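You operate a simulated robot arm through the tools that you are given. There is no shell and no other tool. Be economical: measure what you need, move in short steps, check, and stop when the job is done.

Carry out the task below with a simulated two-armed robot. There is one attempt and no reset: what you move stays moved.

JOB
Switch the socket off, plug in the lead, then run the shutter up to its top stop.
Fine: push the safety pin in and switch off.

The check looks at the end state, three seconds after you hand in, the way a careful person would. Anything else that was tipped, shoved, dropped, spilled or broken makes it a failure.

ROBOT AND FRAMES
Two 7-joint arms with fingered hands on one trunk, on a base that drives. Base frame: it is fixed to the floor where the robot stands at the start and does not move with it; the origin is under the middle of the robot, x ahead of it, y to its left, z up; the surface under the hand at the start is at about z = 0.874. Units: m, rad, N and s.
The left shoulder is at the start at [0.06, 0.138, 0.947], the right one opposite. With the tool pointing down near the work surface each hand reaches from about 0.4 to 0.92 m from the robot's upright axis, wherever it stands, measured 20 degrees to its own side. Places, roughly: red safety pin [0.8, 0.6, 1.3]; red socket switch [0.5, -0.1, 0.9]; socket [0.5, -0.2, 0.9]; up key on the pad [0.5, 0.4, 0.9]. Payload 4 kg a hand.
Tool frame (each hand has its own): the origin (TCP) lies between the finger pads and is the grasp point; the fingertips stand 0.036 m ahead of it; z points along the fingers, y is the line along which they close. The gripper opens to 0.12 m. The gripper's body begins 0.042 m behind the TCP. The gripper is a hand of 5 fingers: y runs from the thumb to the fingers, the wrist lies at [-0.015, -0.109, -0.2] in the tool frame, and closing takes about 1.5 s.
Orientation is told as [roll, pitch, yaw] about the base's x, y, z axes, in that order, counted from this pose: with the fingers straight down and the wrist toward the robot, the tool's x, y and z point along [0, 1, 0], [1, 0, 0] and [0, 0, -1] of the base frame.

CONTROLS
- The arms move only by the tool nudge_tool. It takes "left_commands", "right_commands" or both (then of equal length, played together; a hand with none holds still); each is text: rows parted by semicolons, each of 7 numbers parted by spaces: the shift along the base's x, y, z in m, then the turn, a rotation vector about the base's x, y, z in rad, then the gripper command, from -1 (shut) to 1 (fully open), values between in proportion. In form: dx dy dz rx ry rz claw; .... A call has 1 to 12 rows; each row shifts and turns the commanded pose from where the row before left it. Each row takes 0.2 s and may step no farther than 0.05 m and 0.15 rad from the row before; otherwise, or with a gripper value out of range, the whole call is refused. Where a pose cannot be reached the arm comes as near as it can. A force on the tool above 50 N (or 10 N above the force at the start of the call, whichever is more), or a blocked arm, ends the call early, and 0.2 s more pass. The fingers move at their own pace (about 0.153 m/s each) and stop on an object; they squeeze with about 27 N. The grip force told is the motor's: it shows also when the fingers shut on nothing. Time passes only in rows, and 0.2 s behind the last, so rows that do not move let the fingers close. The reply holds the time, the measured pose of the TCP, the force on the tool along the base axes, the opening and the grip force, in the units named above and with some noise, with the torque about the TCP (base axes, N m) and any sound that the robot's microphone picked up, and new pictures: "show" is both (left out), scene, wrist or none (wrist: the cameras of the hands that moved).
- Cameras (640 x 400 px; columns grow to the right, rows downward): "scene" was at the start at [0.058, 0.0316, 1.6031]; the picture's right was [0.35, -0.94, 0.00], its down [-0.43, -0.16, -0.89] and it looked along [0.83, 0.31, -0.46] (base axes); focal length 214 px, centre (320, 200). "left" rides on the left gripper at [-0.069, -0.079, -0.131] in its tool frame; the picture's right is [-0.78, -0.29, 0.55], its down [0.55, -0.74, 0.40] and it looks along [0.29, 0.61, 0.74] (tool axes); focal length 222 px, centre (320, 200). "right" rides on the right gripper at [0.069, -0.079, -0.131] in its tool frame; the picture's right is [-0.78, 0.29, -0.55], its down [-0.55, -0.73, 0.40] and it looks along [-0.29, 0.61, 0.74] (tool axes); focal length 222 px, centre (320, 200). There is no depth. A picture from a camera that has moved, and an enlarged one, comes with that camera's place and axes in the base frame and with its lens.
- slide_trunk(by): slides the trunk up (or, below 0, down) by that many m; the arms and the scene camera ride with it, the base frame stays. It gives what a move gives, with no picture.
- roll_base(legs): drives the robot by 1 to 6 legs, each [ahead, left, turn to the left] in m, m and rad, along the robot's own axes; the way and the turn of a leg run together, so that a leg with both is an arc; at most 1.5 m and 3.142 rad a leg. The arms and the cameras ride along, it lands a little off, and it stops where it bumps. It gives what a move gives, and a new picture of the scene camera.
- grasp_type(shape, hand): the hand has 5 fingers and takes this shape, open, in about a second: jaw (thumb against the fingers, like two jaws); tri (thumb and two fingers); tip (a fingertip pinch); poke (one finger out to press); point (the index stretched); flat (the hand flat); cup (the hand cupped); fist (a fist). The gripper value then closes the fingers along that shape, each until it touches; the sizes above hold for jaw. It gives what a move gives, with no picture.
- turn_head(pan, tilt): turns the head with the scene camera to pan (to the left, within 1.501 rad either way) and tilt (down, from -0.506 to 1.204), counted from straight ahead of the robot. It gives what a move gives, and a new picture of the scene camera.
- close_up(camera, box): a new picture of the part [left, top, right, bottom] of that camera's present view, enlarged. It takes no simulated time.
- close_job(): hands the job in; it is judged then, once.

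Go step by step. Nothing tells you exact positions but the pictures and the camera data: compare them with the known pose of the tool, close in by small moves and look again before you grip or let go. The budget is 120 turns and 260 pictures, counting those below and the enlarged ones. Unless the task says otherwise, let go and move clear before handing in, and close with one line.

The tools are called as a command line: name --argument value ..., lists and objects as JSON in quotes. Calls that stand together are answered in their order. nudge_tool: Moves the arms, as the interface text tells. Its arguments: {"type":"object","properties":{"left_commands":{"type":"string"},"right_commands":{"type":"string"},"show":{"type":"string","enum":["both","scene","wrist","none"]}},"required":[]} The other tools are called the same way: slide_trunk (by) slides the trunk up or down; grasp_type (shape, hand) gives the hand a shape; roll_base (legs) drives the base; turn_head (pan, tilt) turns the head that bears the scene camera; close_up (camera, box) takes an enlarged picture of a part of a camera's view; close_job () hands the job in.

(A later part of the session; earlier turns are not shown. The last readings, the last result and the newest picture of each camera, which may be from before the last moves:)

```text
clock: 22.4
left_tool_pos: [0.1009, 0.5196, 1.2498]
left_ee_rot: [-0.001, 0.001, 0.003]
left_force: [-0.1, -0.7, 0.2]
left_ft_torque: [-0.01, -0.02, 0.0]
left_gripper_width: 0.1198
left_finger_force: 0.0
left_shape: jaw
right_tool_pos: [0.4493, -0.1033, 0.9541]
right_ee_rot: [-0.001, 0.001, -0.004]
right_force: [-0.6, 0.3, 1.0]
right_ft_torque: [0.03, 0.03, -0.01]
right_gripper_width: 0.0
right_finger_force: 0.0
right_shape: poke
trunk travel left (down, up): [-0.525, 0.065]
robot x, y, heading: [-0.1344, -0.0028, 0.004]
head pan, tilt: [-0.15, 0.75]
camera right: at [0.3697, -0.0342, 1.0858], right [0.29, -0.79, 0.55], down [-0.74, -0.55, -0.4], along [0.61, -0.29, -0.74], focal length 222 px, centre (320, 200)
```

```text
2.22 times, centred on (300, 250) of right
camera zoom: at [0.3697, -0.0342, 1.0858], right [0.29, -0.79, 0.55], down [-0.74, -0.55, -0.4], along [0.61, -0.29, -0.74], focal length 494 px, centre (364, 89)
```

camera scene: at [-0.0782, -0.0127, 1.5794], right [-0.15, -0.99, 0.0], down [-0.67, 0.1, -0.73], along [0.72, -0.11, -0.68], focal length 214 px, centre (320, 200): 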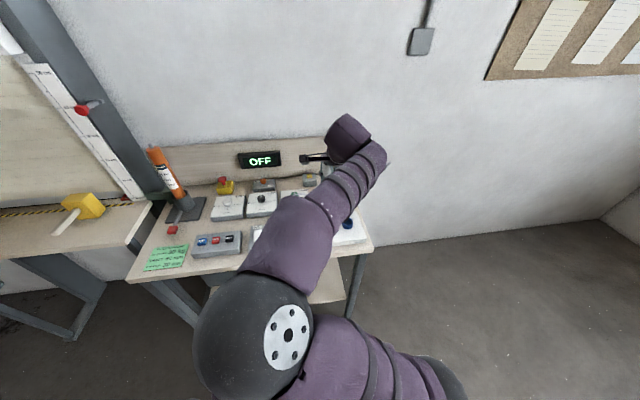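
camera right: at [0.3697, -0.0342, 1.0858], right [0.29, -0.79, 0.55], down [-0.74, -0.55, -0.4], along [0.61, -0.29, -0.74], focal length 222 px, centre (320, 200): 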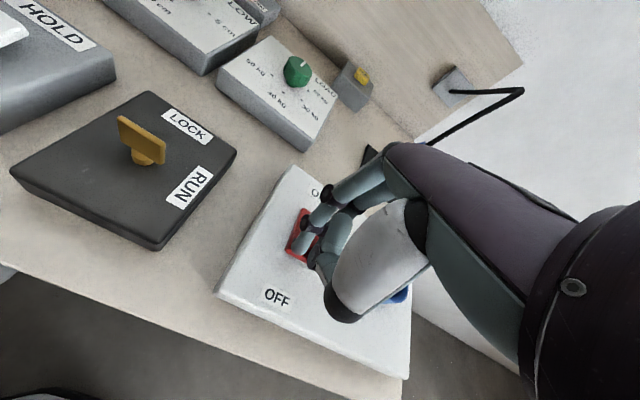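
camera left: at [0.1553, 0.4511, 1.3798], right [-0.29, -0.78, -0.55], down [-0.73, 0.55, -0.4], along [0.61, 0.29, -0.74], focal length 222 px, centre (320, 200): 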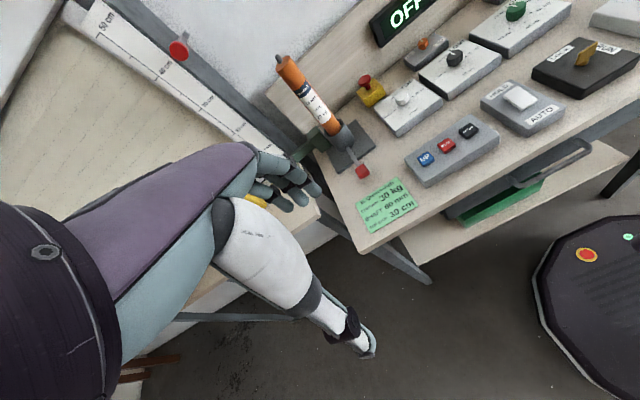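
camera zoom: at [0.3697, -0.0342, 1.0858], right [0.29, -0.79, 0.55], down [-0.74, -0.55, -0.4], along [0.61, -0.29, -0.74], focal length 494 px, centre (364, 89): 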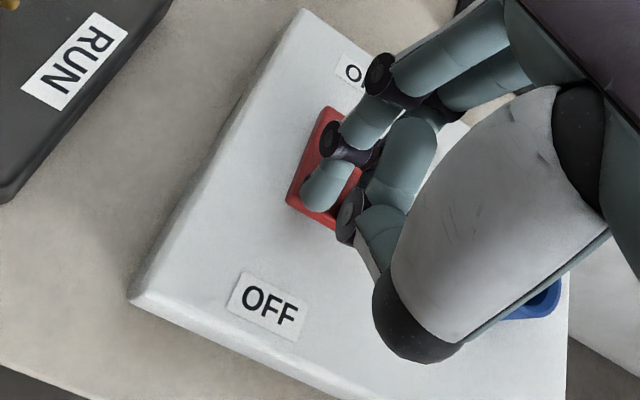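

Touching the OFF end now. I press on down a little.

nudge_tool --right_commands "0 0 -0.005 0 0 0 -1;0 0 -0.005 0 0 0 -1;0 0 -0.005 0 0 0 -1" --show "none"

close_up --camera "right" --box '[200, 160, 400, 340]'

```text
clock: 23.2
left_tool_pos: [0.0985, 0.52, 1.2503]
left_ee_rot: [0.001, -0.001, 0.001]
left_force: [0.7, 0.1, -0.1]
left_ft_torque: [0.02, 0.01, -0.01]
left_gripper_width: 0.1198
left_finger_force: 0.1
left_shape: jaw
right_tool_pos: [0.4501, -0.1032, 0.946]
right_ee_rot: [0.004, -0.009, -0.003]
right_force: [2.7, -1.1, 47.6]
right_ft_torque: [0.16, 0.01, 0.04]
right_gripper_width: 0.0002
right_finger_force: 0.2
right_shape: poke
trunk travel left (down, up): [-0.525, 0.065]
robot x, y, heading: [-0.1302, -0.0013, 0.003]
head pan, tilt: [-0.15, 0.75]
```

```text
2.22 times, centred on (300, 250) of right
camera zoom: at [0.3693, -0.0337, 1.0764], right [0.28, -0.79, 0.55], down [-0.73, -0.55, -0.41], along [0.62, -0.29, -0.73], focal length 494 px, centre (364, 89)
```

zoom: 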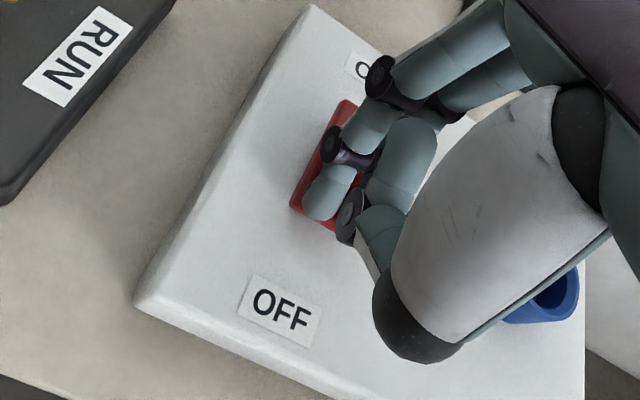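

I lift off straight up and look at the rocker.

nudge_tool --right_commands "0 0 0.03 0 0 0 -1;0 0 0.05 0 0 0 -1;0 -0.03 0.04 0 0 0 -1;0 -0.05 0 0 0 0 -1" --show "wrist"

close_up --camera "right" --box '[170, 130, 330, 270]'

```text
clock: 24.2
left_tool_pos: [0.1017, 0.5193, 1.2489]
left_ee_rot: [0.003, 0.001, 0.001]
left_force: [0.3, 0.0, 0.2]
left_ft_torque: [0.02, 0.0, 0.01]
left_gripper_width: 0.1197
left_finger_force: 0.1
left_shape: jaw
right_tool_pos: [0.4509, -0.186, 1.0593]
right_ee_rot: [-0.003, 0.0, -0.003]
right_force: [-0.4, 0.6, 0.3]
right_ft_torque: [-0.01, 0.0, 0.01]
right_gripper_width: 0.0001
right_finger_force: 0.1
right_shape: poke
trunk travel left (down, up): [-0.525, 0.065]
robot x, y, heading: [-0.1293, -0.0046, 0.006]
head pan, tilt: [-0.15, 0.75]
camera right: at [0.3715, -0.1152, 1.1911], right [0.29, -0.78, 0.55], down [-0.74, -0.55, -0.4], along [0.61, -0.29, -0.74], focal length 222 px, centre (320, 200)
```

right: 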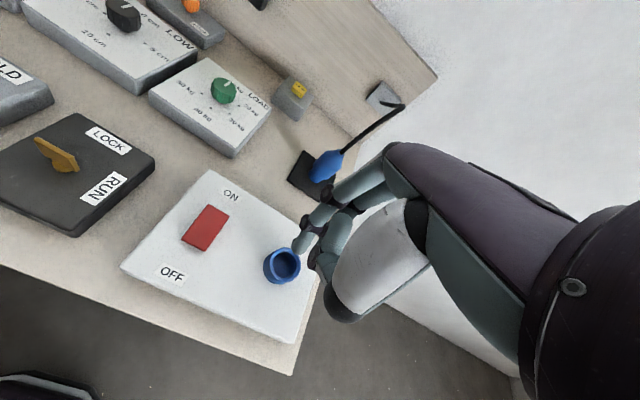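

```text
2.86 times, centred on (250, 200) of right
camera zoom: at [0.3715, -0.1152, 1.1911], right [0.29, -0.78, 0.55], down [-0.74, -0.55, -0.4], along [0.61, -0.29, -0.74], focal length 635 px, centre (520, 200)
```

zoom: 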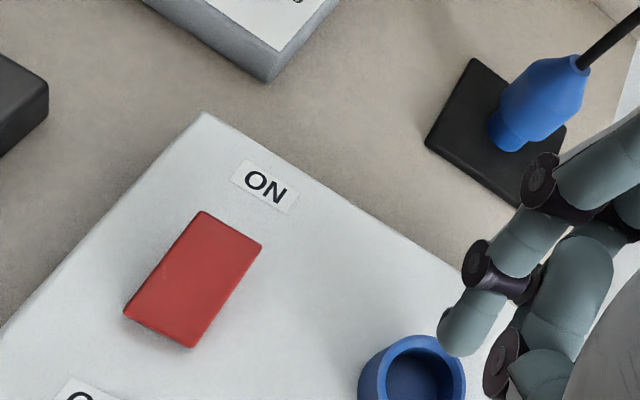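

close_up --camera "right" --box '[160, 190, 250, 265]'

close_up --camera "scene" --box '[280, 190, 380, 260]'

```text
5.33 times, centred on (205, 228) of right
camera zoom: at [0.3715, -0.1152, 1.1911], right [0.29, -0.78, 0.55], down [-0.74, -0.55, -0.4], along [0.61, -0.29, -0.74], focal length 1185 px, centre (933, 53)
```

zoom: 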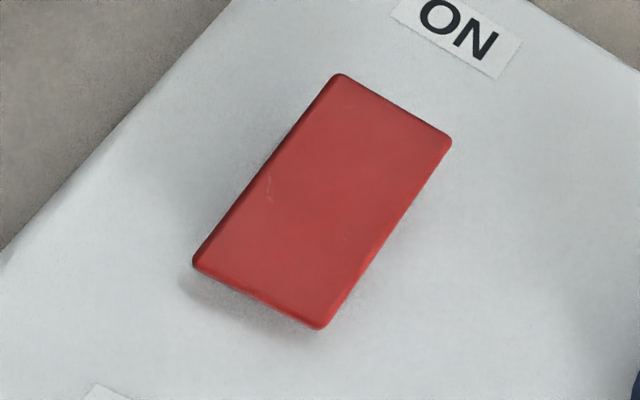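

```text
5.71 times, centred on (330, 225) of scene
camera zoom: at [-0.0779, -0.0139, 1.5794], right [-0.15, -0.99, 0.0], down [-0.67, 0.1, -0.73], along [0.72, -0.11, -0.68], focal length 1226 px, centre (263, 57)
```

zoom: 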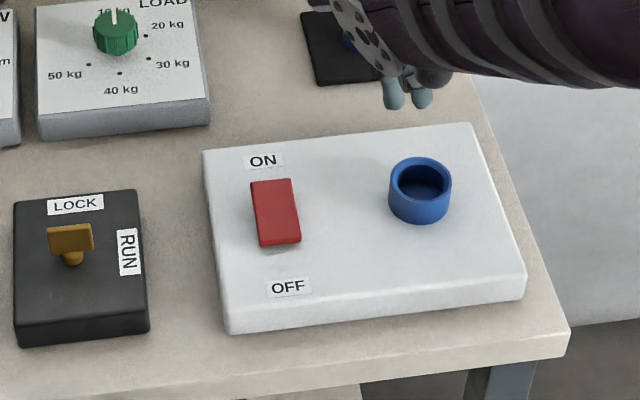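

The rocker now looks thrown to OFF (its ON end stands up, no near side face seen). Next the plug: I back 5 cm, shape the right hand to jaw and turn it so thumb and fingers close sideways.

grasp_type --shape "jaw" --hand "right"

nudge_tool --right_commands "0 0 0.04 0 0 0 1;0 0 0.04 0 0 0 1;0 0 0.04 0 0 0 1;0 0 0.02 0 0 0 1" --show "none"

roll_base --legs '[[-0.05, 0, 0]]'

nudge_tool --right_commands "0.01 0 0 0 0 -0.143 1;0.01 0 0 0 0 -0.143 1;0.01 0 0 0 0 -0.143 1;0.01 0 0 0 0 -0.143 1;0.01 0 0 0 0 -0.143 1;0.01 0 0 0 0 -0.143 1;0.01 0 0 0 0 -0.143 1;0.01 0 0 0 0 -0.143 1;0.01 0 0 0 0 -0.143 1;0.01 0 0 0 0 -0.143 1;0.01 0 0 0 0 -0.141 1" --show "both"

```text
clock: 25.1
left_tool_pos: [0.1009, 0.5198, 1.2482]
left_ee_rot: [0.001, -0.002, 0.002]
left_force: [0.2, 0.5, -0.2]
left_ft_torque: [0.0, 0.01, -0.02]
left_gripper_width: 0.1199
left_finger_force: 0.0
left_shape: jaw
right_tool_pos: [0.4519, -0.1834, 1.0598]
right_ee_rot: [-0.001, 0.0, -0.004]
right_force: [1.0, 0.3, 0.2]
right_ft_torque: [-0.01, -0.03, 0.0]
right_gripper_width: 0.12
right_finger_force: 0.1
right_shape: jaw
trunk travel left (down, up): [-0.525, 0.065]
robot x, y, heading: [-0.1358, -0.0024, 0.005]
head pan, tilt: [-0.15, 0.75]
```

```text
clock: 26.1
left_tool_pos: [0.1007, 0.5194, 1.2484]
left_ee_rot: [-0.001, -0.001, 0.004]
left_force: [-0.1, 0.8, -0.2]
left_ft_torque: [0.02, -0.01, 0.0]
left_gripper_width: 0.1198
left_finger_force: 0.1
left_shape: jaw
right_tool_pos: [0.4489, -0.1841, 1.2014]
right_ee_rot: [-0.002, 0.001, -0.004]
right_force: [-1.1, 0.3, 0.2]
right_ft_torque: [-0.01, 0.01, 0.01]
right_gripper_width: 0.1201
right_finger_force: 0.0
right_shape: jaw
trunk travel left (down, up): [-0.525, 0.065]
robot x, y, heading: [-0.1326, 0.004, 0.002]
head pan, tilt: [-0.15, 0.75]
```

```text
clock: 27.1
left_tool_pos: [0.048, 0.519, 1.2494]
left_ee_rot: [0.001, -0.003, 0.005]
left_force: [0.2, -0.3, 0.5]
left_ft_torque: [-0.02, -0.02, 0.02]
left_gripper_width: 0.1197
left_finger_force: 0.0
left_shape: jaw
right_tool_pos: [0.3965, -0.183, 1.2027]
right_ee_rot: [-0.002, 0.0, -0.002]
right_force: [-0.2, 0.2, -0.3]
right_ft_torque: [-0.03, -0.05, 0.0]
right_gripper_width: 0.1201
right_finger_force: 0.1
right_shape: jaw
trunk travel left (down, up): [-0.525, 0.065]
robot x, y, heading: [-0.1863, -0.0042, 0.009]
head pan, tilt: [-0.15, 0.75]
camera scene: at [-0.1306, -0.0129, 1.5796], right [-0.15, -0.99, 0.0], down [-0.67, 0.1, -0.73], along [0.72, -0.11, -0.68], focal length 214 px, centre (320, 200)
```

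scene: 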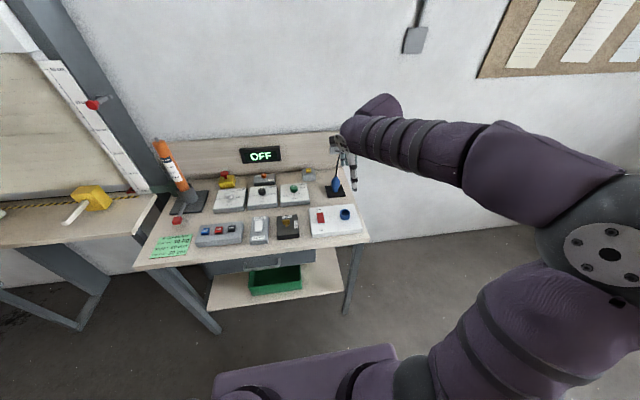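

```text
clock: 29.4
left_tool_pos: [0.0509, 0.5199, 1.2499]
left_ee_rot: [-0.001, 0.003, 0.003]
left_force: [0.1, -0.2, -0.4]
left_ft_torque: [0.0, 0.0, -0.01]
left_gripper_width: 0.1196
left_finger_force: 0.0
left_shape: jaw
right_tool_pos: [0.5089, -0.1837, 1.199]
right_ee_rot: [-0.004, 0.0, -1.576]
right_force: [-0.1, -0.4, -0.7]
right_ft_torque: [0.01, 0.03, 0.0]
right_gripper_width: 0.1201
right_finger_force: 0.0
right_shape: jaw
trunk travel left (down, up): [-0.525, 0.065]
robot x, y, heading: [-0.1827, 0.0006, 0.002]
head pan, tilt: [-0.15, 0.75]
camera scene: at [-0.1269, -0.0131, 1.5794], right [-0.15, -0.99, 0.0], down [-0.68, 0.1, -0.73], along [0.72, -0.11, -0.68], focal length 214 px, centre (320, 200)
camera right: at [0.5789, -0.105, 1.3313], right [-0.78, -0.29, 0.55], down [-0.55, 0.74, -0.4], along [-0.29, -0.61, -0.74], focal length 222 px, centre (320, 200)
```

scene: 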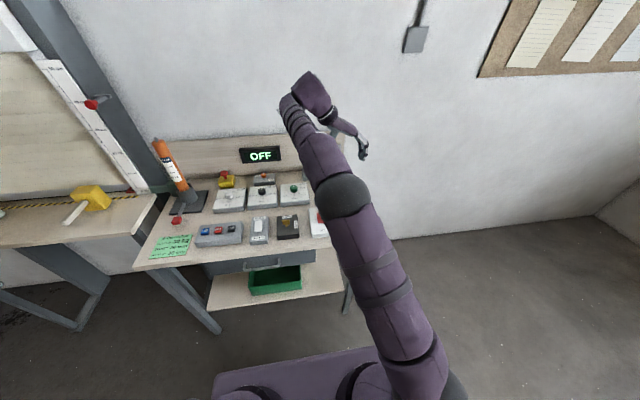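
right: 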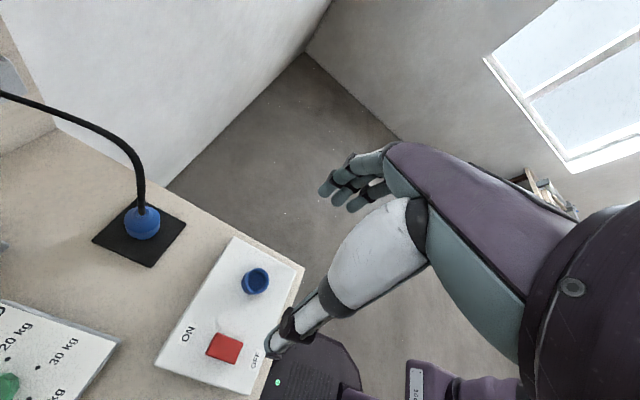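

Good. Now I tilt the hand forward by 0.6 rad and stage it behind and above the plug.

nudge_tool --right_commands "0.012 -0.004 -0.02 0 -0.12 0 1;0.012 -0.004 -0.02 0 -0.12 0 1;0.012 -0.004 -0.02 0 -0.12 0 1;0.012 -0.004 -0.02 0 -0.12 0 1;0.012 -0.004 -0.02 0 -0.12 0 1;0.012 0 -0.03 0 0 0 1" --show "both"

close_up --camera "scene" --box '[260, 120, 420, 250]'

```text
clock: 30.9
left_tool_pos: [0.0503, 0.5209, 1.2491]
left_ee_rot: [0.0, 0.001, 0.004]
left_force: [0.0, 0.0, -1.2]
left_ft_torque: [0.01, 0.04, 0.02]
left_gripper_width: 0.1199
left_finger_force: 0.0
left_shape: jaw
right_tool_pos: [0.5817, -0.2052, 1.071]
right_ee_rot: [0.602, 0.0, -1.572]
right_force: [0.5, -0.9, -0.2]
right_ft_torque: [0.0, -0.01, 0.03]
right_gripper_width: 0.1203
right_finger_force: 0.1
right_shape: jaw
trunk travel left (down, up): [-0.525, 0.065]
robot x, y, heading: [-0.1801, -0.002, 0.007]
head pan, tilt: [-0.15, 0.75]
camera scene: at [-0.1272, -0.0129, 1.5795], right [-0.15, -0.99, 0.0], down [-0.68, 0.1, -0.73], along [0.72, -0.11, -0.68], focal length 214 px, centre (320, 200)
camera right: at [0.5643, -0.1263, 1.2183], right [-0.96, -0.29, 0.01], down [-0.23, 0.74, -0.64], along [0.18, -0.61, -0.77], focal length 222 px, centre (320, 200)
```

scene: 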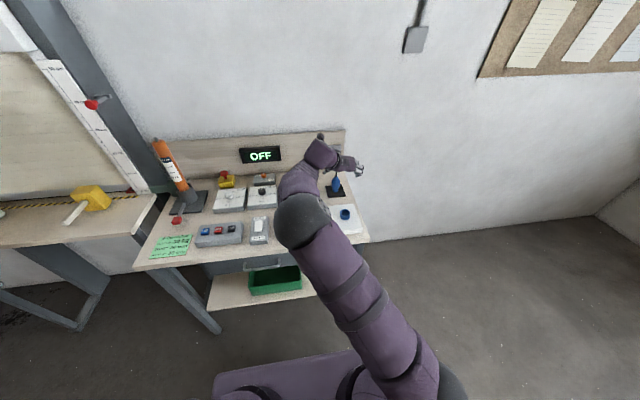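
right: 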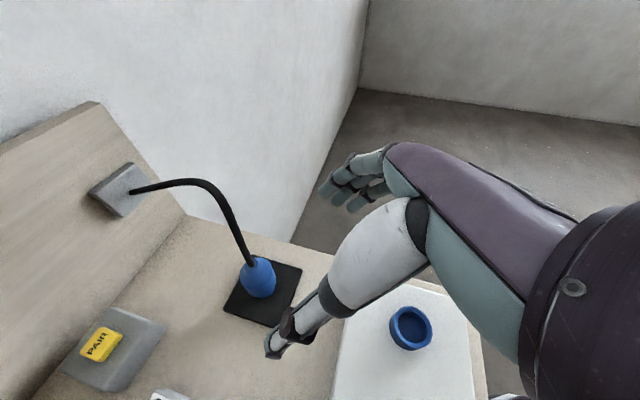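

```text
3.08 times, centred on (340, 185) of scene
camera zoom: at [-0.1272, -0.0129, 1.5795], right [-0.15, -0.99, 0.0], down [-0.68, 0.1, -0.73], along [0.72, -0.11, -0.68], focal length 660 px, centre (258, 246)
```

zoom: 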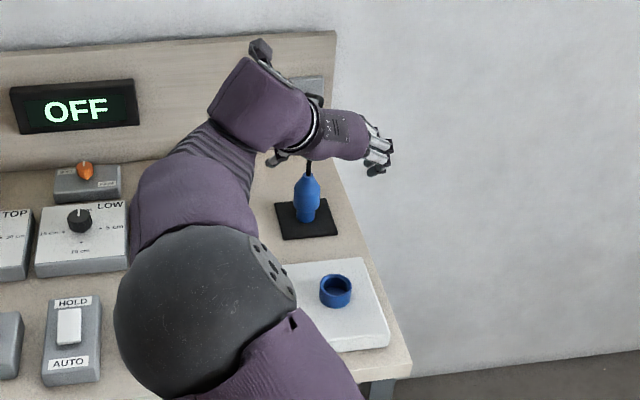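

The plug lies where expected, at (0.668, -0.203). I advance along the finger direction with the hand open.

nudge_tool --right_commands "0.02 0.001 -0.032 0 0 0 1;0.02 0 -0.032 0 0 0 1;0.02 0 -0.032 0 0 0 1" --show "wrist"

close_up --camera "scene" --box '[290, 120, 390, 200]'

```text
clock: 31.6
left_tool_pos: [0.0512, 0.5185, 1.2486]
left_ee_rot: [-0.002, 0.003, 0.002]
left_force: [0.1, -0.1, -0.1]
left_ft_torque: [0.0, 0.0, -0.02]
left_gripper_width: 0.1197
left_finger_force: 0.1
left_shape: jaw
right_tool_pos: [0.6391, -0.2017, 0.9731]
right_ee_rot: [0.599, 0.0, -1.573]
right_force: [0.3, 0.2, -0.4]
right_ft_torque: [0.02, 0.01, 0.04]
right_gripper_width: 0.1203
right_finger_force: 0.1
right_shape: jaw
trunk travel left (down, up): [-0.525, 0.065]
robot x, y, heading: [-0.1795, -0.0029, 0.003]
head pan, tilt: [-0.15, 0.75]
camera right: at [0.6235, -0.1227, 1.1208], right [-0.96, -0.29, 0.01], down [-0.23, 0.74, -0.64], along [0.18, -0.61, -0.77], focal length 222 px, centre (320, 200)
```

right: 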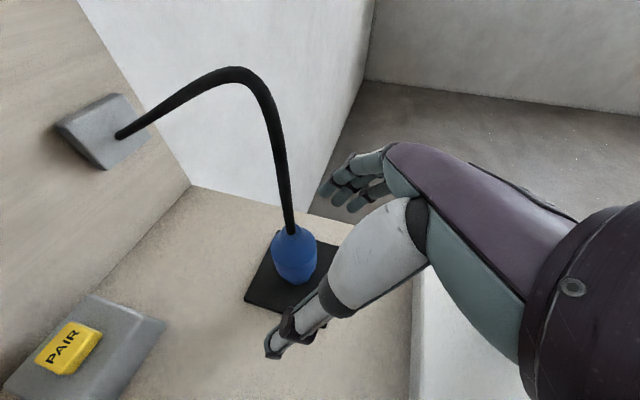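

```text
5.00 times, centred on (340, 160) of scene
camera zoom: at [-0.127, -0.0131, 1.5795], right [-0.15, -0.99, 0.0], down [-0.68, 0.1, -0.73], along [0.72, -0.11, -0.68], focal length 1072 px, centre (220, 400)
```

zoom: 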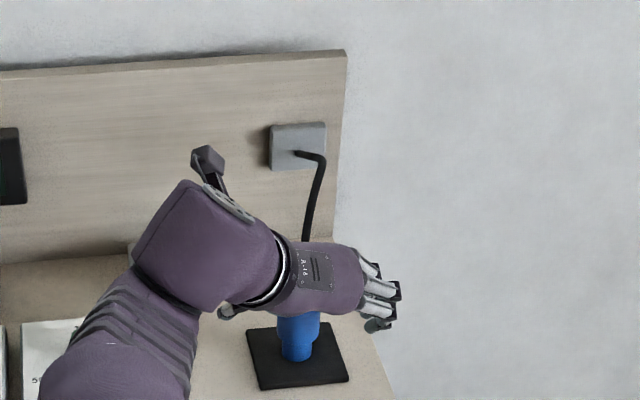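

nudge_tool --right_commands "0.012 0.001 -0.017 0 0 0 1;0.012 0 -0.016 0 0 0 1" --show "wrist"

close_up --camera "right" --box '[220, 160, 420, 360]'

```text
clock: 32.2
left_tool_pos: [0.0504, 0.5192, 1.2499]
left_ee_rot: [0.002, 0.002, 0.004]
left_force: [-0.2, -0.2, 0.4]
left_ft_torque: [0.04, -0.03, 0.01]
left_gripper_width: 0.1195
left_finger_force: 0.1
left_shape: jaw
right_tool_pos: [0.6646, -0.2027, 0.9408]
right_ee_rot: [0.598, 0.001, -1.572]
right_force: [0.3, 0.5, -0.1]
right_ft_torque: [0.02, -0.01, 0.0]
right_gripper_width: 0.1198
right_finger_force: 0.1
right_shape: jaw
trunk travel left (down, up): [-0.525, 0.065]
robot x, y, heading: [-0.1892, -0.0024, 0.003]
head pan, tilt: [-0.15, 0.75]
camera right: at [0.6478, -0.1237, 1.0898], right [-0.96, -0.29, 0.01], down [-0.23, 0.74, -0.64], along [0.18, -0.61, -0.77], focal length 222 px, centre (320, 200)
```

right: 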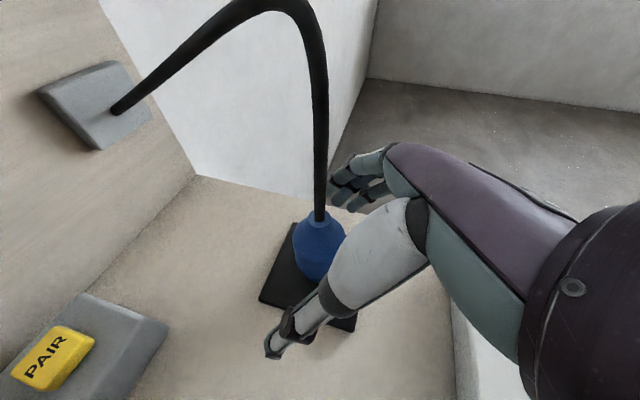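

```text
2.00 times, centred on (320, 260) of right
camera zoom: at [0.6478, -0.1237, 1.0898], right [-0.96, -0.29, 0.01], down [-0.23, 0.74, -0.64], along [0.18, -0.61, -0.77], focal length 444 px, centre (320, 80)
```

zoom: 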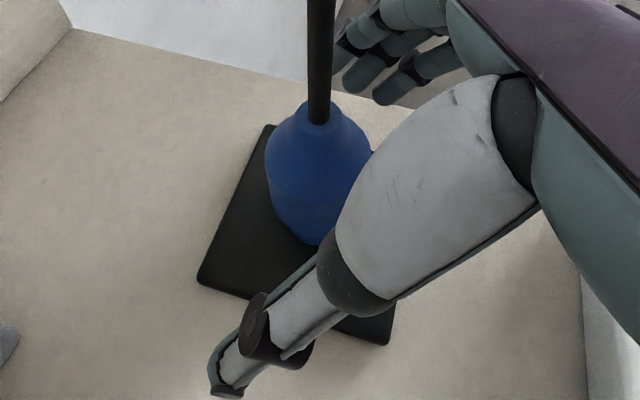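

The plug sits between thumb and fingers; I close.

nudge_tool --right_commands "0 0 0 0 0 0 0;0 0 0 0 0 0 -0.3;0 0 0 0 0 0 -0.6;0 0 0 0 0 0 -1;0 0 0 0 0 0 -1;0 0 0 0 0 0 -1;0 0 0 0 0 0 -1;0 0 0 0 0 0 -1" --show "wrist"

close_up --camera "right" --box '[220, 160, 420, 360]'

```text
clock: 34.0
left_tool_pos: [0.05, 0.5198, 1.2491]
left_ee_rot: [-0.001, 0.0, 0.005]
left_force: [-0.2, -0.3, -0.4]
left_ft_torque: [0.0, -0.01, 0.01]
left_gripper_width: 0.1194
left_finger_force: 0.1
left_shape: jaw
right_tool_pos: [0.6651, -0.2028, 0.9419]
right_ee_rot: [0.597, -0.001, -1.571]
right_force: [-0.3, 0.9, -0.2]
right_ft_torque: [-0.02, 0.02, 0.01]
right_gripper_width: 0.033
right_finger_force: 26.6
right_shape: jaw
trunk travel left (down, up): [-0.525, 0.065]
robot x, y, heading: [-0.1822, -0.0029, 0.002]
head pan, tilt: [-0.15, 0.75]
camera right: at [0.6476, -0.1235, 1.0903], right [-0.96, -0.29, 0.01], down [-0.23, 0.74, -0.64], along [0.18, -0.61, -0.77], focal length 222 px, centre (320, 200)
```

right: 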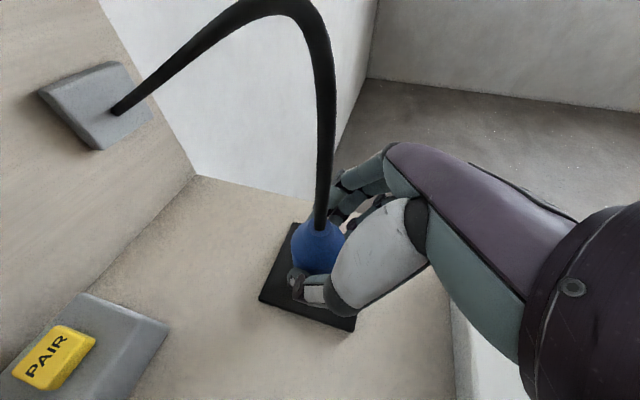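

```text
2.00 times, centred on (320, 260) of right
camera zoom: at [0.6476, -0.1235, 1.0903], right [-0.96, -0.29, 0.01], down [-0.23, 0.74, -0.64], along [0.18, -0.61, -0.77], focal length 444 px, centre (320, 80)
```

zoom: 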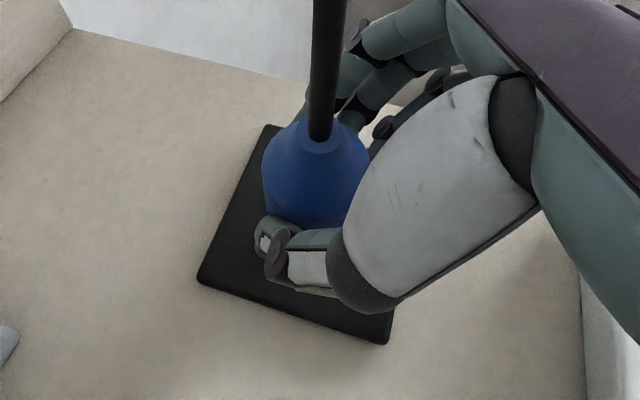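

Gripped. I lift straight up 8 cm and check that the plug comes along upright.

nudge_tool --right_commands "0 0 0.02 0 0 0 -1;0 0 0.03 0 0 0 -1;0 0 0.03 0 0 0 -1" --show "both"

close_up --camera "scene" --box '[290, 120, 390, 220]'

close_up --camera "right" --box '[220, 160, 420, 360]'

```text
clock: 34.9
left_tool_pos: [0.0501, 0.5198, 1.2491]
left_ee_rot: [-0.003, 0.0, 0.002]
left_force: [0.0, -0.4, 0.1]
left_ft_torque: [0.0, 0.01, 0.0]
left_gripper_width: 0.1199
left_finger_force: 0.1
left_shape: jaw
right_tool_pos: [0.6628, -0.2019, 1.0215]
right_ee_rot: [0.598, -0.001, -1.572]
right_force: [0.4, -0.6, -0.9]
right_ft_torque: [0.03, 0.0, 0.02]
right_gripper_width: 0.0331
right_finger_force: 27.1
right_shape: jaw
trunk travel left (down, up): [-0.525, 0.065]
robot x, y, heading: [-0.1826, -0.0009, 0.006]
head pan, tilt: [-0.15, 0.75]
camera scene: at [-0.1284, -0.0129, 1.5794], right [-0.15, -0.99, 0.0], down [-0.67, 0.1, -0.73], along [0.72, -0.11, -0.68], focal length 214 px, centre (320, 200)
camera right: at [0.6464, -0.1225, 1.1695], right [-0.96, -0.29, 0.01], down [-0.23, 0.74, -0.64], along [0.18, -0.61, -0.77], focal length 222 px, centre (320, 200)
```

scene: 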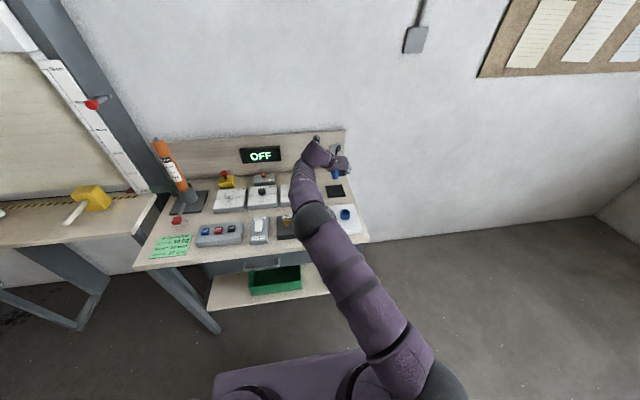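
right: 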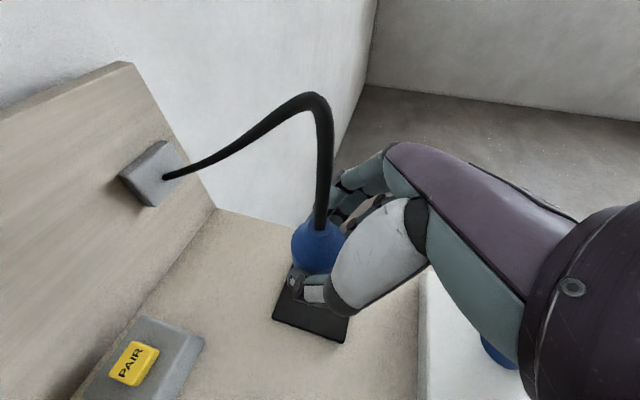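

```text
4.00 times, centred on (340, 170) of scene
camera zoom: at [-0.1284, -0.0129, 1.5794], right [-0.15, -0.99, 0.0], down [-0.67, 0.1, -0.73], along [0.72, -0.11, -0.68], focal length 858 px, centre (240, 320)
```

zoom: 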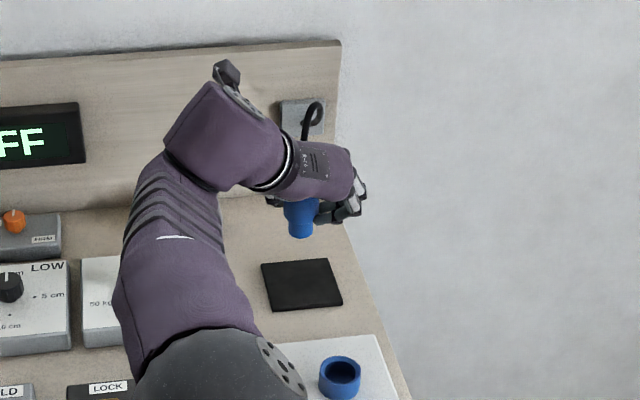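

```text
2.00 times, centred on (320, 260) of right
camera zoom: at [0.6464, -0.1225, 1.1695], right [-0.96, -0.29, 0.01], down [-0.23, 0.74, -0.64], along [0.18, -0.61, -0.77], focal length 444 px, centre (320, 80)
```

zoom: 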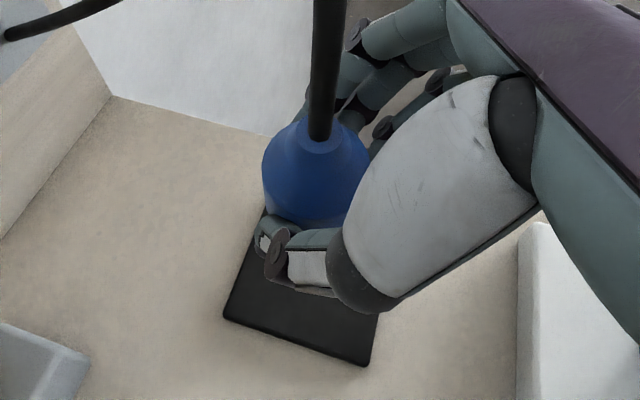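

The plug hangs upright in the hand, and from four views the socket centre is about (0.474, -0.208), rim at z 0.92. I carry the plug over it.

nudge_tool --right_commands "-0.03 -0.001 0.01 0 0 0 -1;-0.04 -0.001 0 0 0 0 -1;-0.04 -0.001 0 0 0 0 -1;-0.04 -0.001 0 0 0 0 -1;-0.03 -0.001 0 0 0 0 -1;-0.013 -0.001 -0.01 0 0 0 -1" --show "both"

close_up --camera "scene" --box '[290, 150, 390, 250]'

close_up --camera "right" --box '[220, 160, 420, 360]'

```text
clock: 36.2
left_tool_pos: [0.05, 0.5201, 1.2491]
left_ee_rot: [-0.001, 0.001, 0.004]
left_force: [0.3, 0.2, 0.5]
left_ft_torque: [-0.02, 0.0, 0.0]
left_gripper_width: 0.1197
left_finger_force: 0.1
left_shape: jaw
right_tool_pos: [0.4733, -0.2078, 1.0228]
right_ee_rot: [0.6, 0.001, -1.574]
right_force: [1.0, -0.1, -0.6]
right_ft_torque: [0.01, 0.03, 0.0]
right_gripper_width: 0.0325
right_finger_force: 27.3
right_shape: jaw
trunk travel left (down, up): [-0.525, 0.065]
robot x, y, heading: [-0.1837, 0.0025, 0.006]
head pan, tilt: [-0.15, 0.75]
camera scene: at [-0.128, -0.0128, 1.5795], right [-0.15, -0.99, 0.0], down [-0.67, 0.1, -0.73], along [0.72, -0.11, -0.68], focal length 214 px, centre (320, 200)
camera right: at [0.4555, -0.1281, 1.1697], right [-0.96, -0.29, 0.01], down [-0.23, 0.74, -0.64], along [0.18, -0.61, -0.77], focal length 222 px, centre (320, 200)
```

scene: 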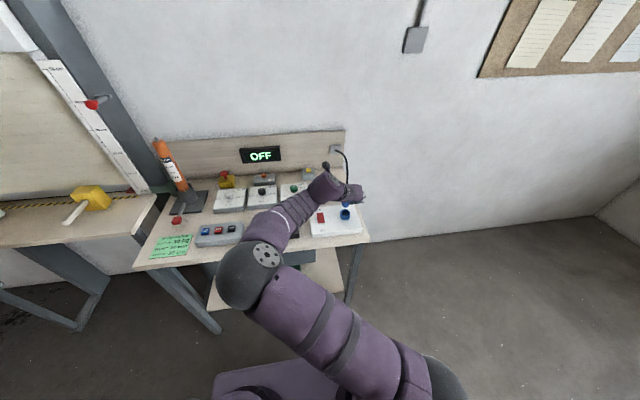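
right: 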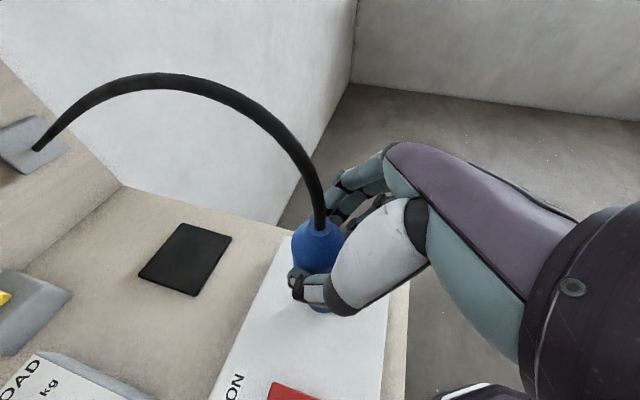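

```text
4.00 times, centred on (340, 200) of scene
camera zoom: at [-0.128, -0.0128, 1.5795], right [-0.15, -0.99, 0.0], down [-0.67, 0.1, -0.73], along [0.72, -0.11, -0.68], focal length 858 px, centre (240, 200)
```

zoom: 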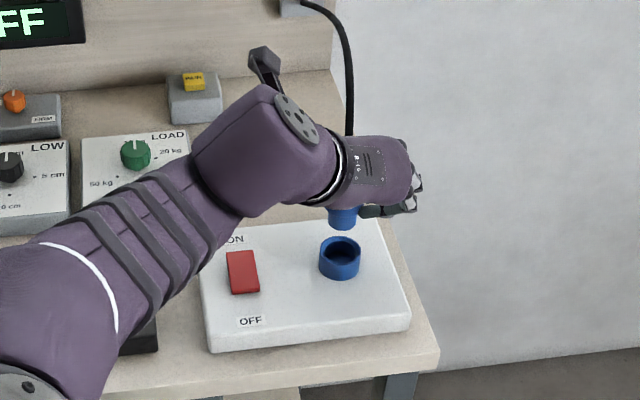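

```text
2.00 times, centred on (320, 260) of right
camera zoom: at [0.4555, -0.1281, 1.1697], right [-0.96, -0.29, 0.01], down [-0.23, 0.74, -0.64], along [0.18, -0.61, -0.77], focal length 444 px, centre (320, 80)
```

zoom: 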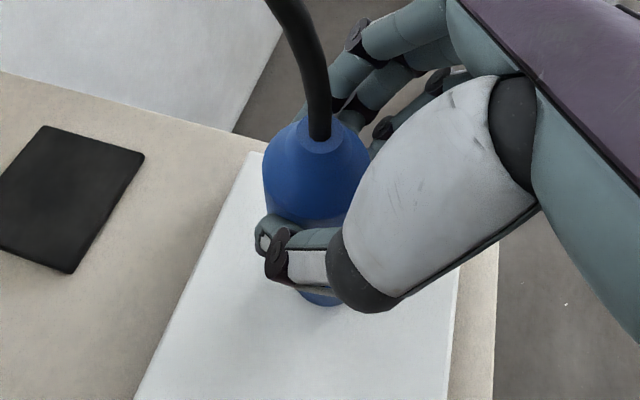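

Nearly aligned. I lower to just above the rim and look again.

nudge_tool --right_commands "0 -0.001 -0.015 0 0 0 -1;0 0 -0.012 0 0 0 -1" --show "none"

close_up --camera "scene" --box '[320, 185, 370, 225]'

close_up --camera "right" --box '[270, 220, 390, 340]'

```text
clock: 36.9
left_tool_pos: [0.0506, 0.5196, 1.2475]
left_ee_rot: [0.0, 0.0, 0.005]
left_force: [0.1, -0.4, 0.5]
left_ft_torque: [-0.05, 0.0, -0.03]
left_gripper_width: 0.1198
left_finger_force: 0.0
left_shape: jaw
right_tool_pos: [0.4717, -0.2076, 0.9964]
right_ee_rot: [0.599, 0.0, -1.571]
right_force: [0.3, 0.1, -0.4]
right_ft_torque: [0.02, 0.02, 0.0]
right_gripper_width: 0.0329
right_finger_force: 27.1
right_shape: jaw
trunk travel left (down, up): [-0.525, 0.065]
robot x, y, heading: [-0.1865, -0.0044, -0.0]
head pan, tilt: [-0.15, 0.75]
```

```text
10.00 times, centred on (345, 205) of scene
camera zoom: at [-0.128, -0.0129, 1.5795], right [-0.15, -0.99, 0.0], down [-0.67, 0.1, -0.73], along [0.72, -0.11, -0.68], focal length 2145 px, centre (70, 150)
```

zoom: 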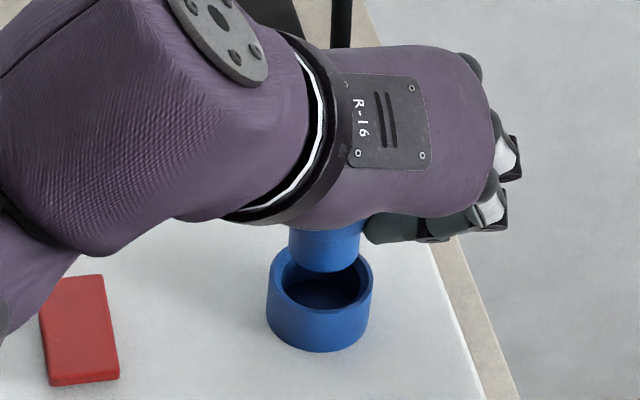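

```text
3.33 times, centred on (330, 280) of right
camera zoom: at [0.4546, -0.1295, 1.1438], right [-0.96, -0.29, 0.01], down [-0.23, 0.74, -0.64], along [0.18, -0.61, -0.77], focal length 740 px, centre (287, -67)
```

zoom: 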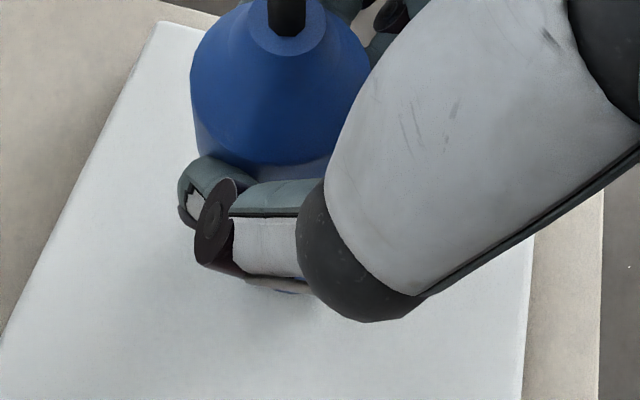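

Alignment looks within 1–2 mm. I lower into the socket in small steps, watching force.

nudge_tool --right_commands "0 0.001 -0.006 0 0 0 -1;0 0 -0.006 0 0 0 -1;0 0 -0.006 0 0 0 -1;0 0 -0.005 0 0 0 -1" --show "none"

close_up --camera "scene" --box '[320, 185, 370, 225]'

```text
clock: 37.9
left_tool_pos: [0.0511, 0.5205, 1.2487]
left_ee_rot: [-0.001, 0.002, 0.003]
left_force: [-0.2, -0.3, -0.4]
left_ft_torque: [-0.02, 0.03, 0.01]
left_gripper_width: 0.1195
left_finger_force: 0.0
left_shape: jaw
right_tool_pos: [0.4703, -0.2071, 0.9682]
right_ee_rot: [0.59, 0.003, -1.572]
right_force: [0.2, -1.2, -0.7]
right_ft_torque: [-0.03, 0.03, 0.01]
right_gripper_width: 0.0217
right_finger_force: 27.2
right_shape: jaw
trunk travel left (down, up): [-0.525, 0.065]
robot x, y, heading: [-0.1862, 0.0001, 0.003]
head pan, tilt: [-0.15, 0.75]
```

```text
10.00 times, centred on (345, 205) of scene
camera zoom: at [-0.1266, -0.0129, 1.5788], right [-0.15, -0.99, 0.0], down [-0.68, 0.1, -0.73], along [0.72, -0.11, -0.68], focal length 2145 px, centre (70, 150)
```

zoom: 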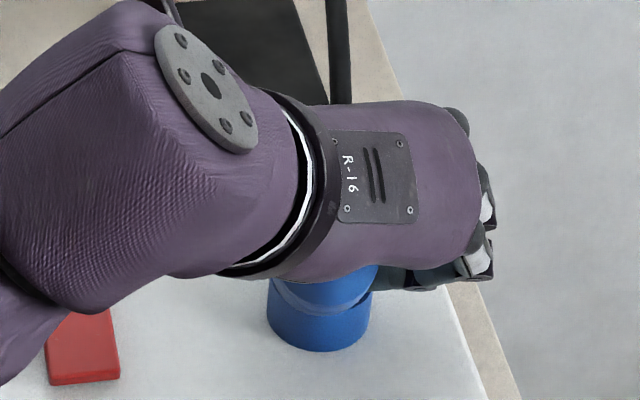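

The finger opening changed, so the plug shifted in the hand, perhaps snapping in. I look from the wrist.

close_up --camera "right" --box '[240, 180, 400, 340]'

close_up --camera "right" --box '[0, 0, 640, 400]'

```text
2.50 times, centred on (320, 260) of right
camera zoom: at [0.4561, -0.128, 1.1158], right [-0.96, -0.29, 0.02], down [-0.23, 0.74, -0.64], along [0.17, -0.61, -0.77], focal length 555 px, centre (320, 50)
```

zoom: 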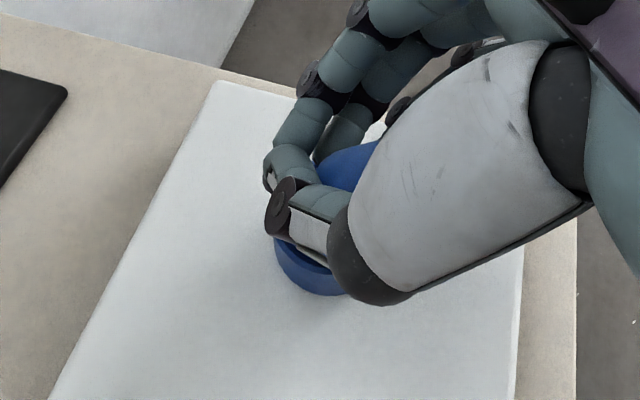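

```text
1.00 times, centred on (320, 200) of right (not enlarged: the box is as wide or as high as the picture)
camera zoom: at [0.4561, -0.128, 1.1158], right [-0.96, -0.29, 0.02], down [-0.23, 0.74, -0.64], along [0.17, -0.61, -0.77], focal length 222 px, centre (320, 200)
```

zoom: 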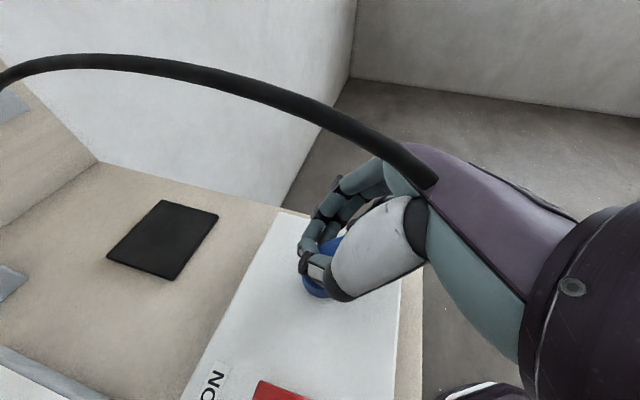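

The plug seems to have pivoted in the grip rather than gone in. I lift 4 cm and look before doing anything else.

nudge_tool --right_commands "0 0 0.01 0 0 0 -1;0 0 0.015 0 0 0 -1;0 0 0.015 0 0 0 -1" --show "wrist"

close_up --camera "scene" --box '[315, 170, 375, 225]'

close_up --camera "right" --box '[240, 140, 460, 340]'

```text
clock: 38.6
left_tool_pos: [0.0514, 0.5196, 1.2499]
left_ee_rot: [-0.001, 0.0, 0.005]
left_force: [0.6, -0.4, 1.0]
left_ft_torque: [0.0, 0.0, 0.0]
left_gripper_width: 0.1195
left_finger_force: 0.1
left_shape: jaw
right_tool_pos: [0.4721, -0.2066, 1.0112]
right_ee_rot: [0.599, 0.003, -1.571]
right_force: [0.1, -0.6, -1.0]
right_ft_torque: [0.01, -0.01, 0.05]
right_gripper_width: 0.0209
right_finger_force: 27.3
right_shape: jaw
trunk travel left (down, up): [-0.525, 0.065]
robot x, y, heading: [-0.1844, 0.0002, 0.004]
head pan, tilt: [-0.15, 0.75]
camera right: at [0.4553, -0.128, 1.1594], right [-0.96, -0.29, 0.01], down [-0.23, 0.74, -0.64], along [0.18, -0.61, -0.77], focal length 222 px, centre (320, 200)
```

right: 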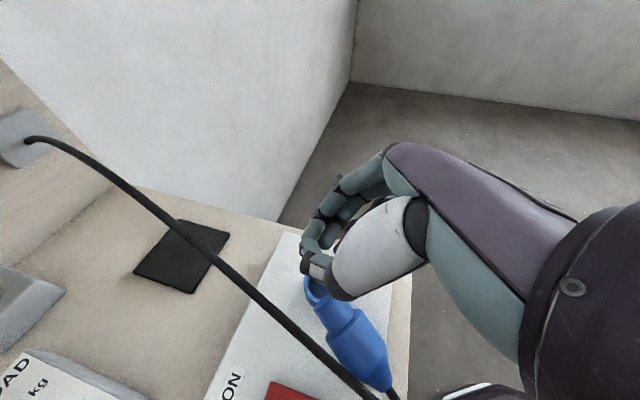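

```text
7.27 times, centred on (345, 198) of scene
camera zoom: at [-0.1281, -0.0128, 1.5794], right [-0.15, -0.99, 0.0], down [-0.67, 0.1, -0.73], along [0.72, -0.11, -0.68], focal length 1560 px, centre (138, 218)
```

zoom: 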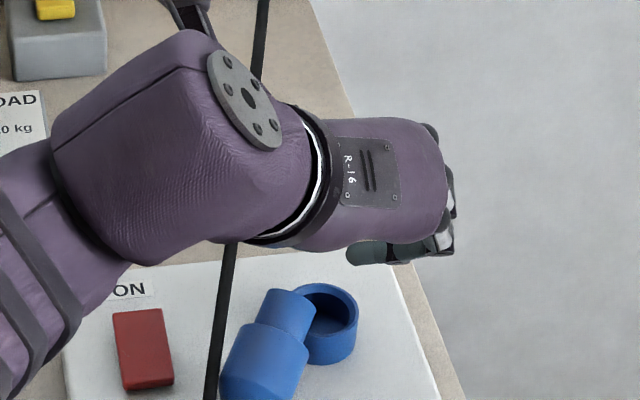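

```text
2.00 times, centred on (350, 240) of right
camera zoom: at [0.4553, -0.128, 1.1594], right [-0.96, -0.29, 0.01], down [-0.23, 0.74, -0.64], along [0.18, -0.61, -0.77], focal length 444 px, centre (260, 120)
```

zoom: 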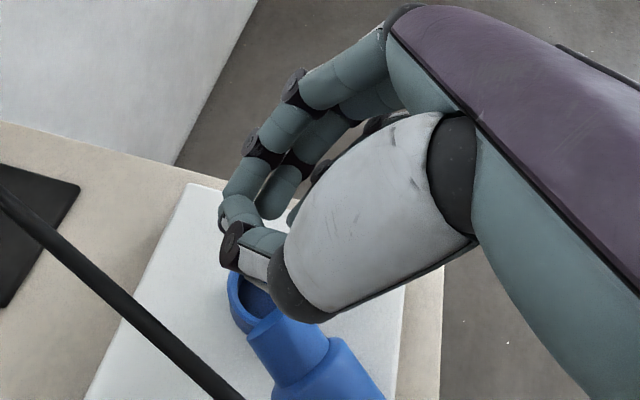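

The plug slipped out and lies against the socket rim on the panel. I raise the hand clear and look at how it lies.

nudge_tool --right_commands "0 -0.01 0.03 0 0 0 -0.6;0 -0.02 0.04 0 0 0 -0.4;0 -0.02 0.04 0 0 0 0;0 -0.02 0.04 0 0 0 0.5;0 -0.02 0.03 0 0 0 1" --show "wrist"

turn_head --pan -0.35 --tilt 0.9

close_up --camera "scene" --box '[240, 100, 400, 220]'

close_up --camera "right" --box '[200, 220, 420, 400]'

```text
clock: 39.9
left_tool_pos: [0.0503, 0.5192, 1.2501]
left_ee_rot: [0.0, -0.002, 0.004]
left_force: [-0.9, 0.1, -1.0]
left_ft_torque: [-0.01, 0.03, 0.01]
left_gripper_width: 0.1198
left_finger_force: 0.1
left_shape: jaw
right_tool_pos: [0.4734, -0.2976, 1.1911]
right_ee_rot: [0.599, 0.002, -1.572]
right_force: [0.1, -1.0, 0.2]
right_ft_torque: [-0.03, -0.01, -0.01]
right_gripper_width: 0.1198
right_finger_force: 0.0
right_shape: jaw
trunk travel left (down, up): [-0.525, 0.065]
robot x, y, heading: [-0.1807, 0.0012, 0.004]
head pan, tilt: [-0.15, 0.75]
camera right: at [0.4566, -0.2179, 1.339], right [-0.96, -0.29, 0.01], down [-0.23, 0.74, -0.64], along [0.18, -0.61, -0.77], focal length 222 px, centre (320, 200)
```

right: 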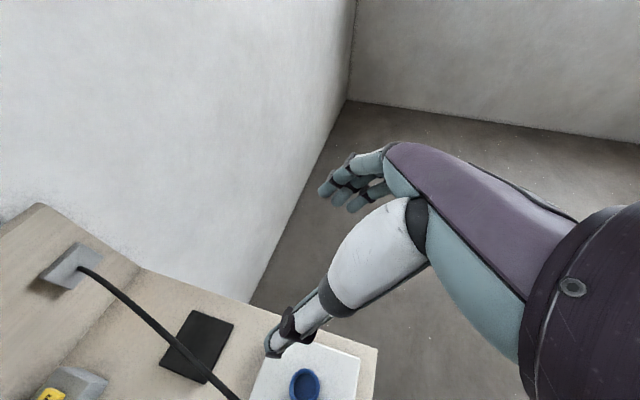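

```text
clock: 40.6
left_tool_pos: [0.0504, 0.5181, 1.2484]
left_ee_rot: [0.0, 0.001, 0.005]
left_force: [-0.2, 1.0, 0.1]
left_ft_torque: [-0.01, 0.0, -0.04]
left_gripper_width: 0.1199
left_finger_force: 0.1
left_shape: jaw
right_tool_pos: [0.4737, -0.2968, 1.1906]
right_ee_rot: [0.599, 0.0, -1.572]
right_force: [0.5, -0.8, 0.2]
right_ft_torque: [-0.01, 0.01, 0.02]
right_gripper_width: 0.12
right_finger_force: 0.0
right_shape: jaw
trunk travel left (down, up): [-0.525, 0.065]
robot x, y, heading: [-0.1848, -0.0022, -0.001]
head pan, tilt: [-0.351, 0.901]
camera scene: at [-0.1391, -0.0266, 1.5676], right [-0.34, -0.94, 0.0], down [-0.74, 0.27, -0.62], along [0.58, -0.21, -0.78], focal length 214 px, centre (320, 200)
```

scene: 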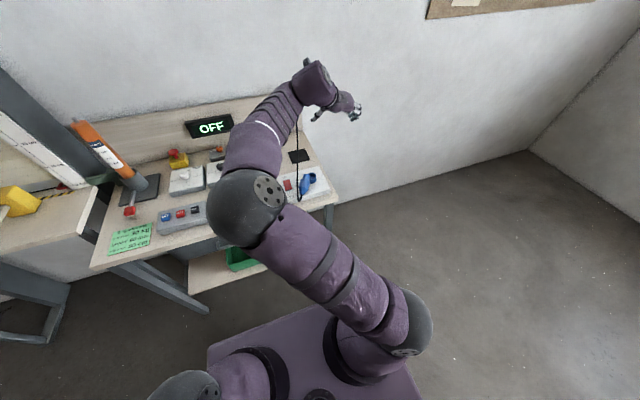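

```text
3.33 times, centred on (320, 160) of scene
camera zoom: at [-0.1391, -0.0266, 1.5676], right [-0.34, -0.94, 0.0], down [-0.74, 0.27, -0.62], along [0.58, -0.21, -0.78], focal length 715 px, centre (320, 333)
```

zoom: 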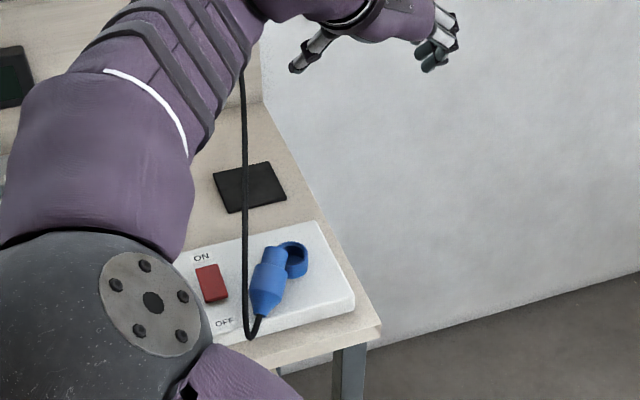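

```text
2.22 times, centred on (310, 310) of right
camera zoom: at [0.4567, -0.2172, 1.3387], right [-0.96, -0.29, 0.01], down [-0.23, 0.74, -0.64], along [0.18, -0.61, -0.77], focal length 494 px, centre (342, -44)
```

zoom: 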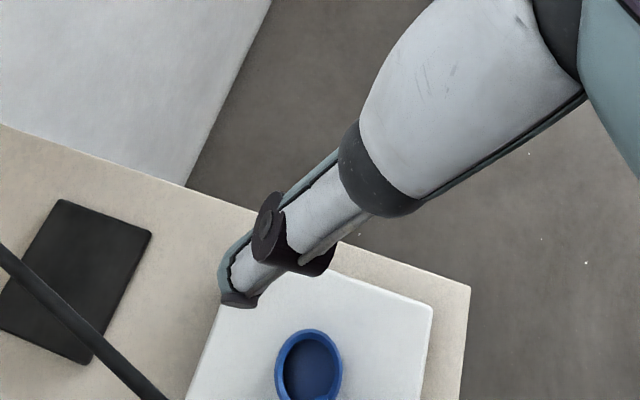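

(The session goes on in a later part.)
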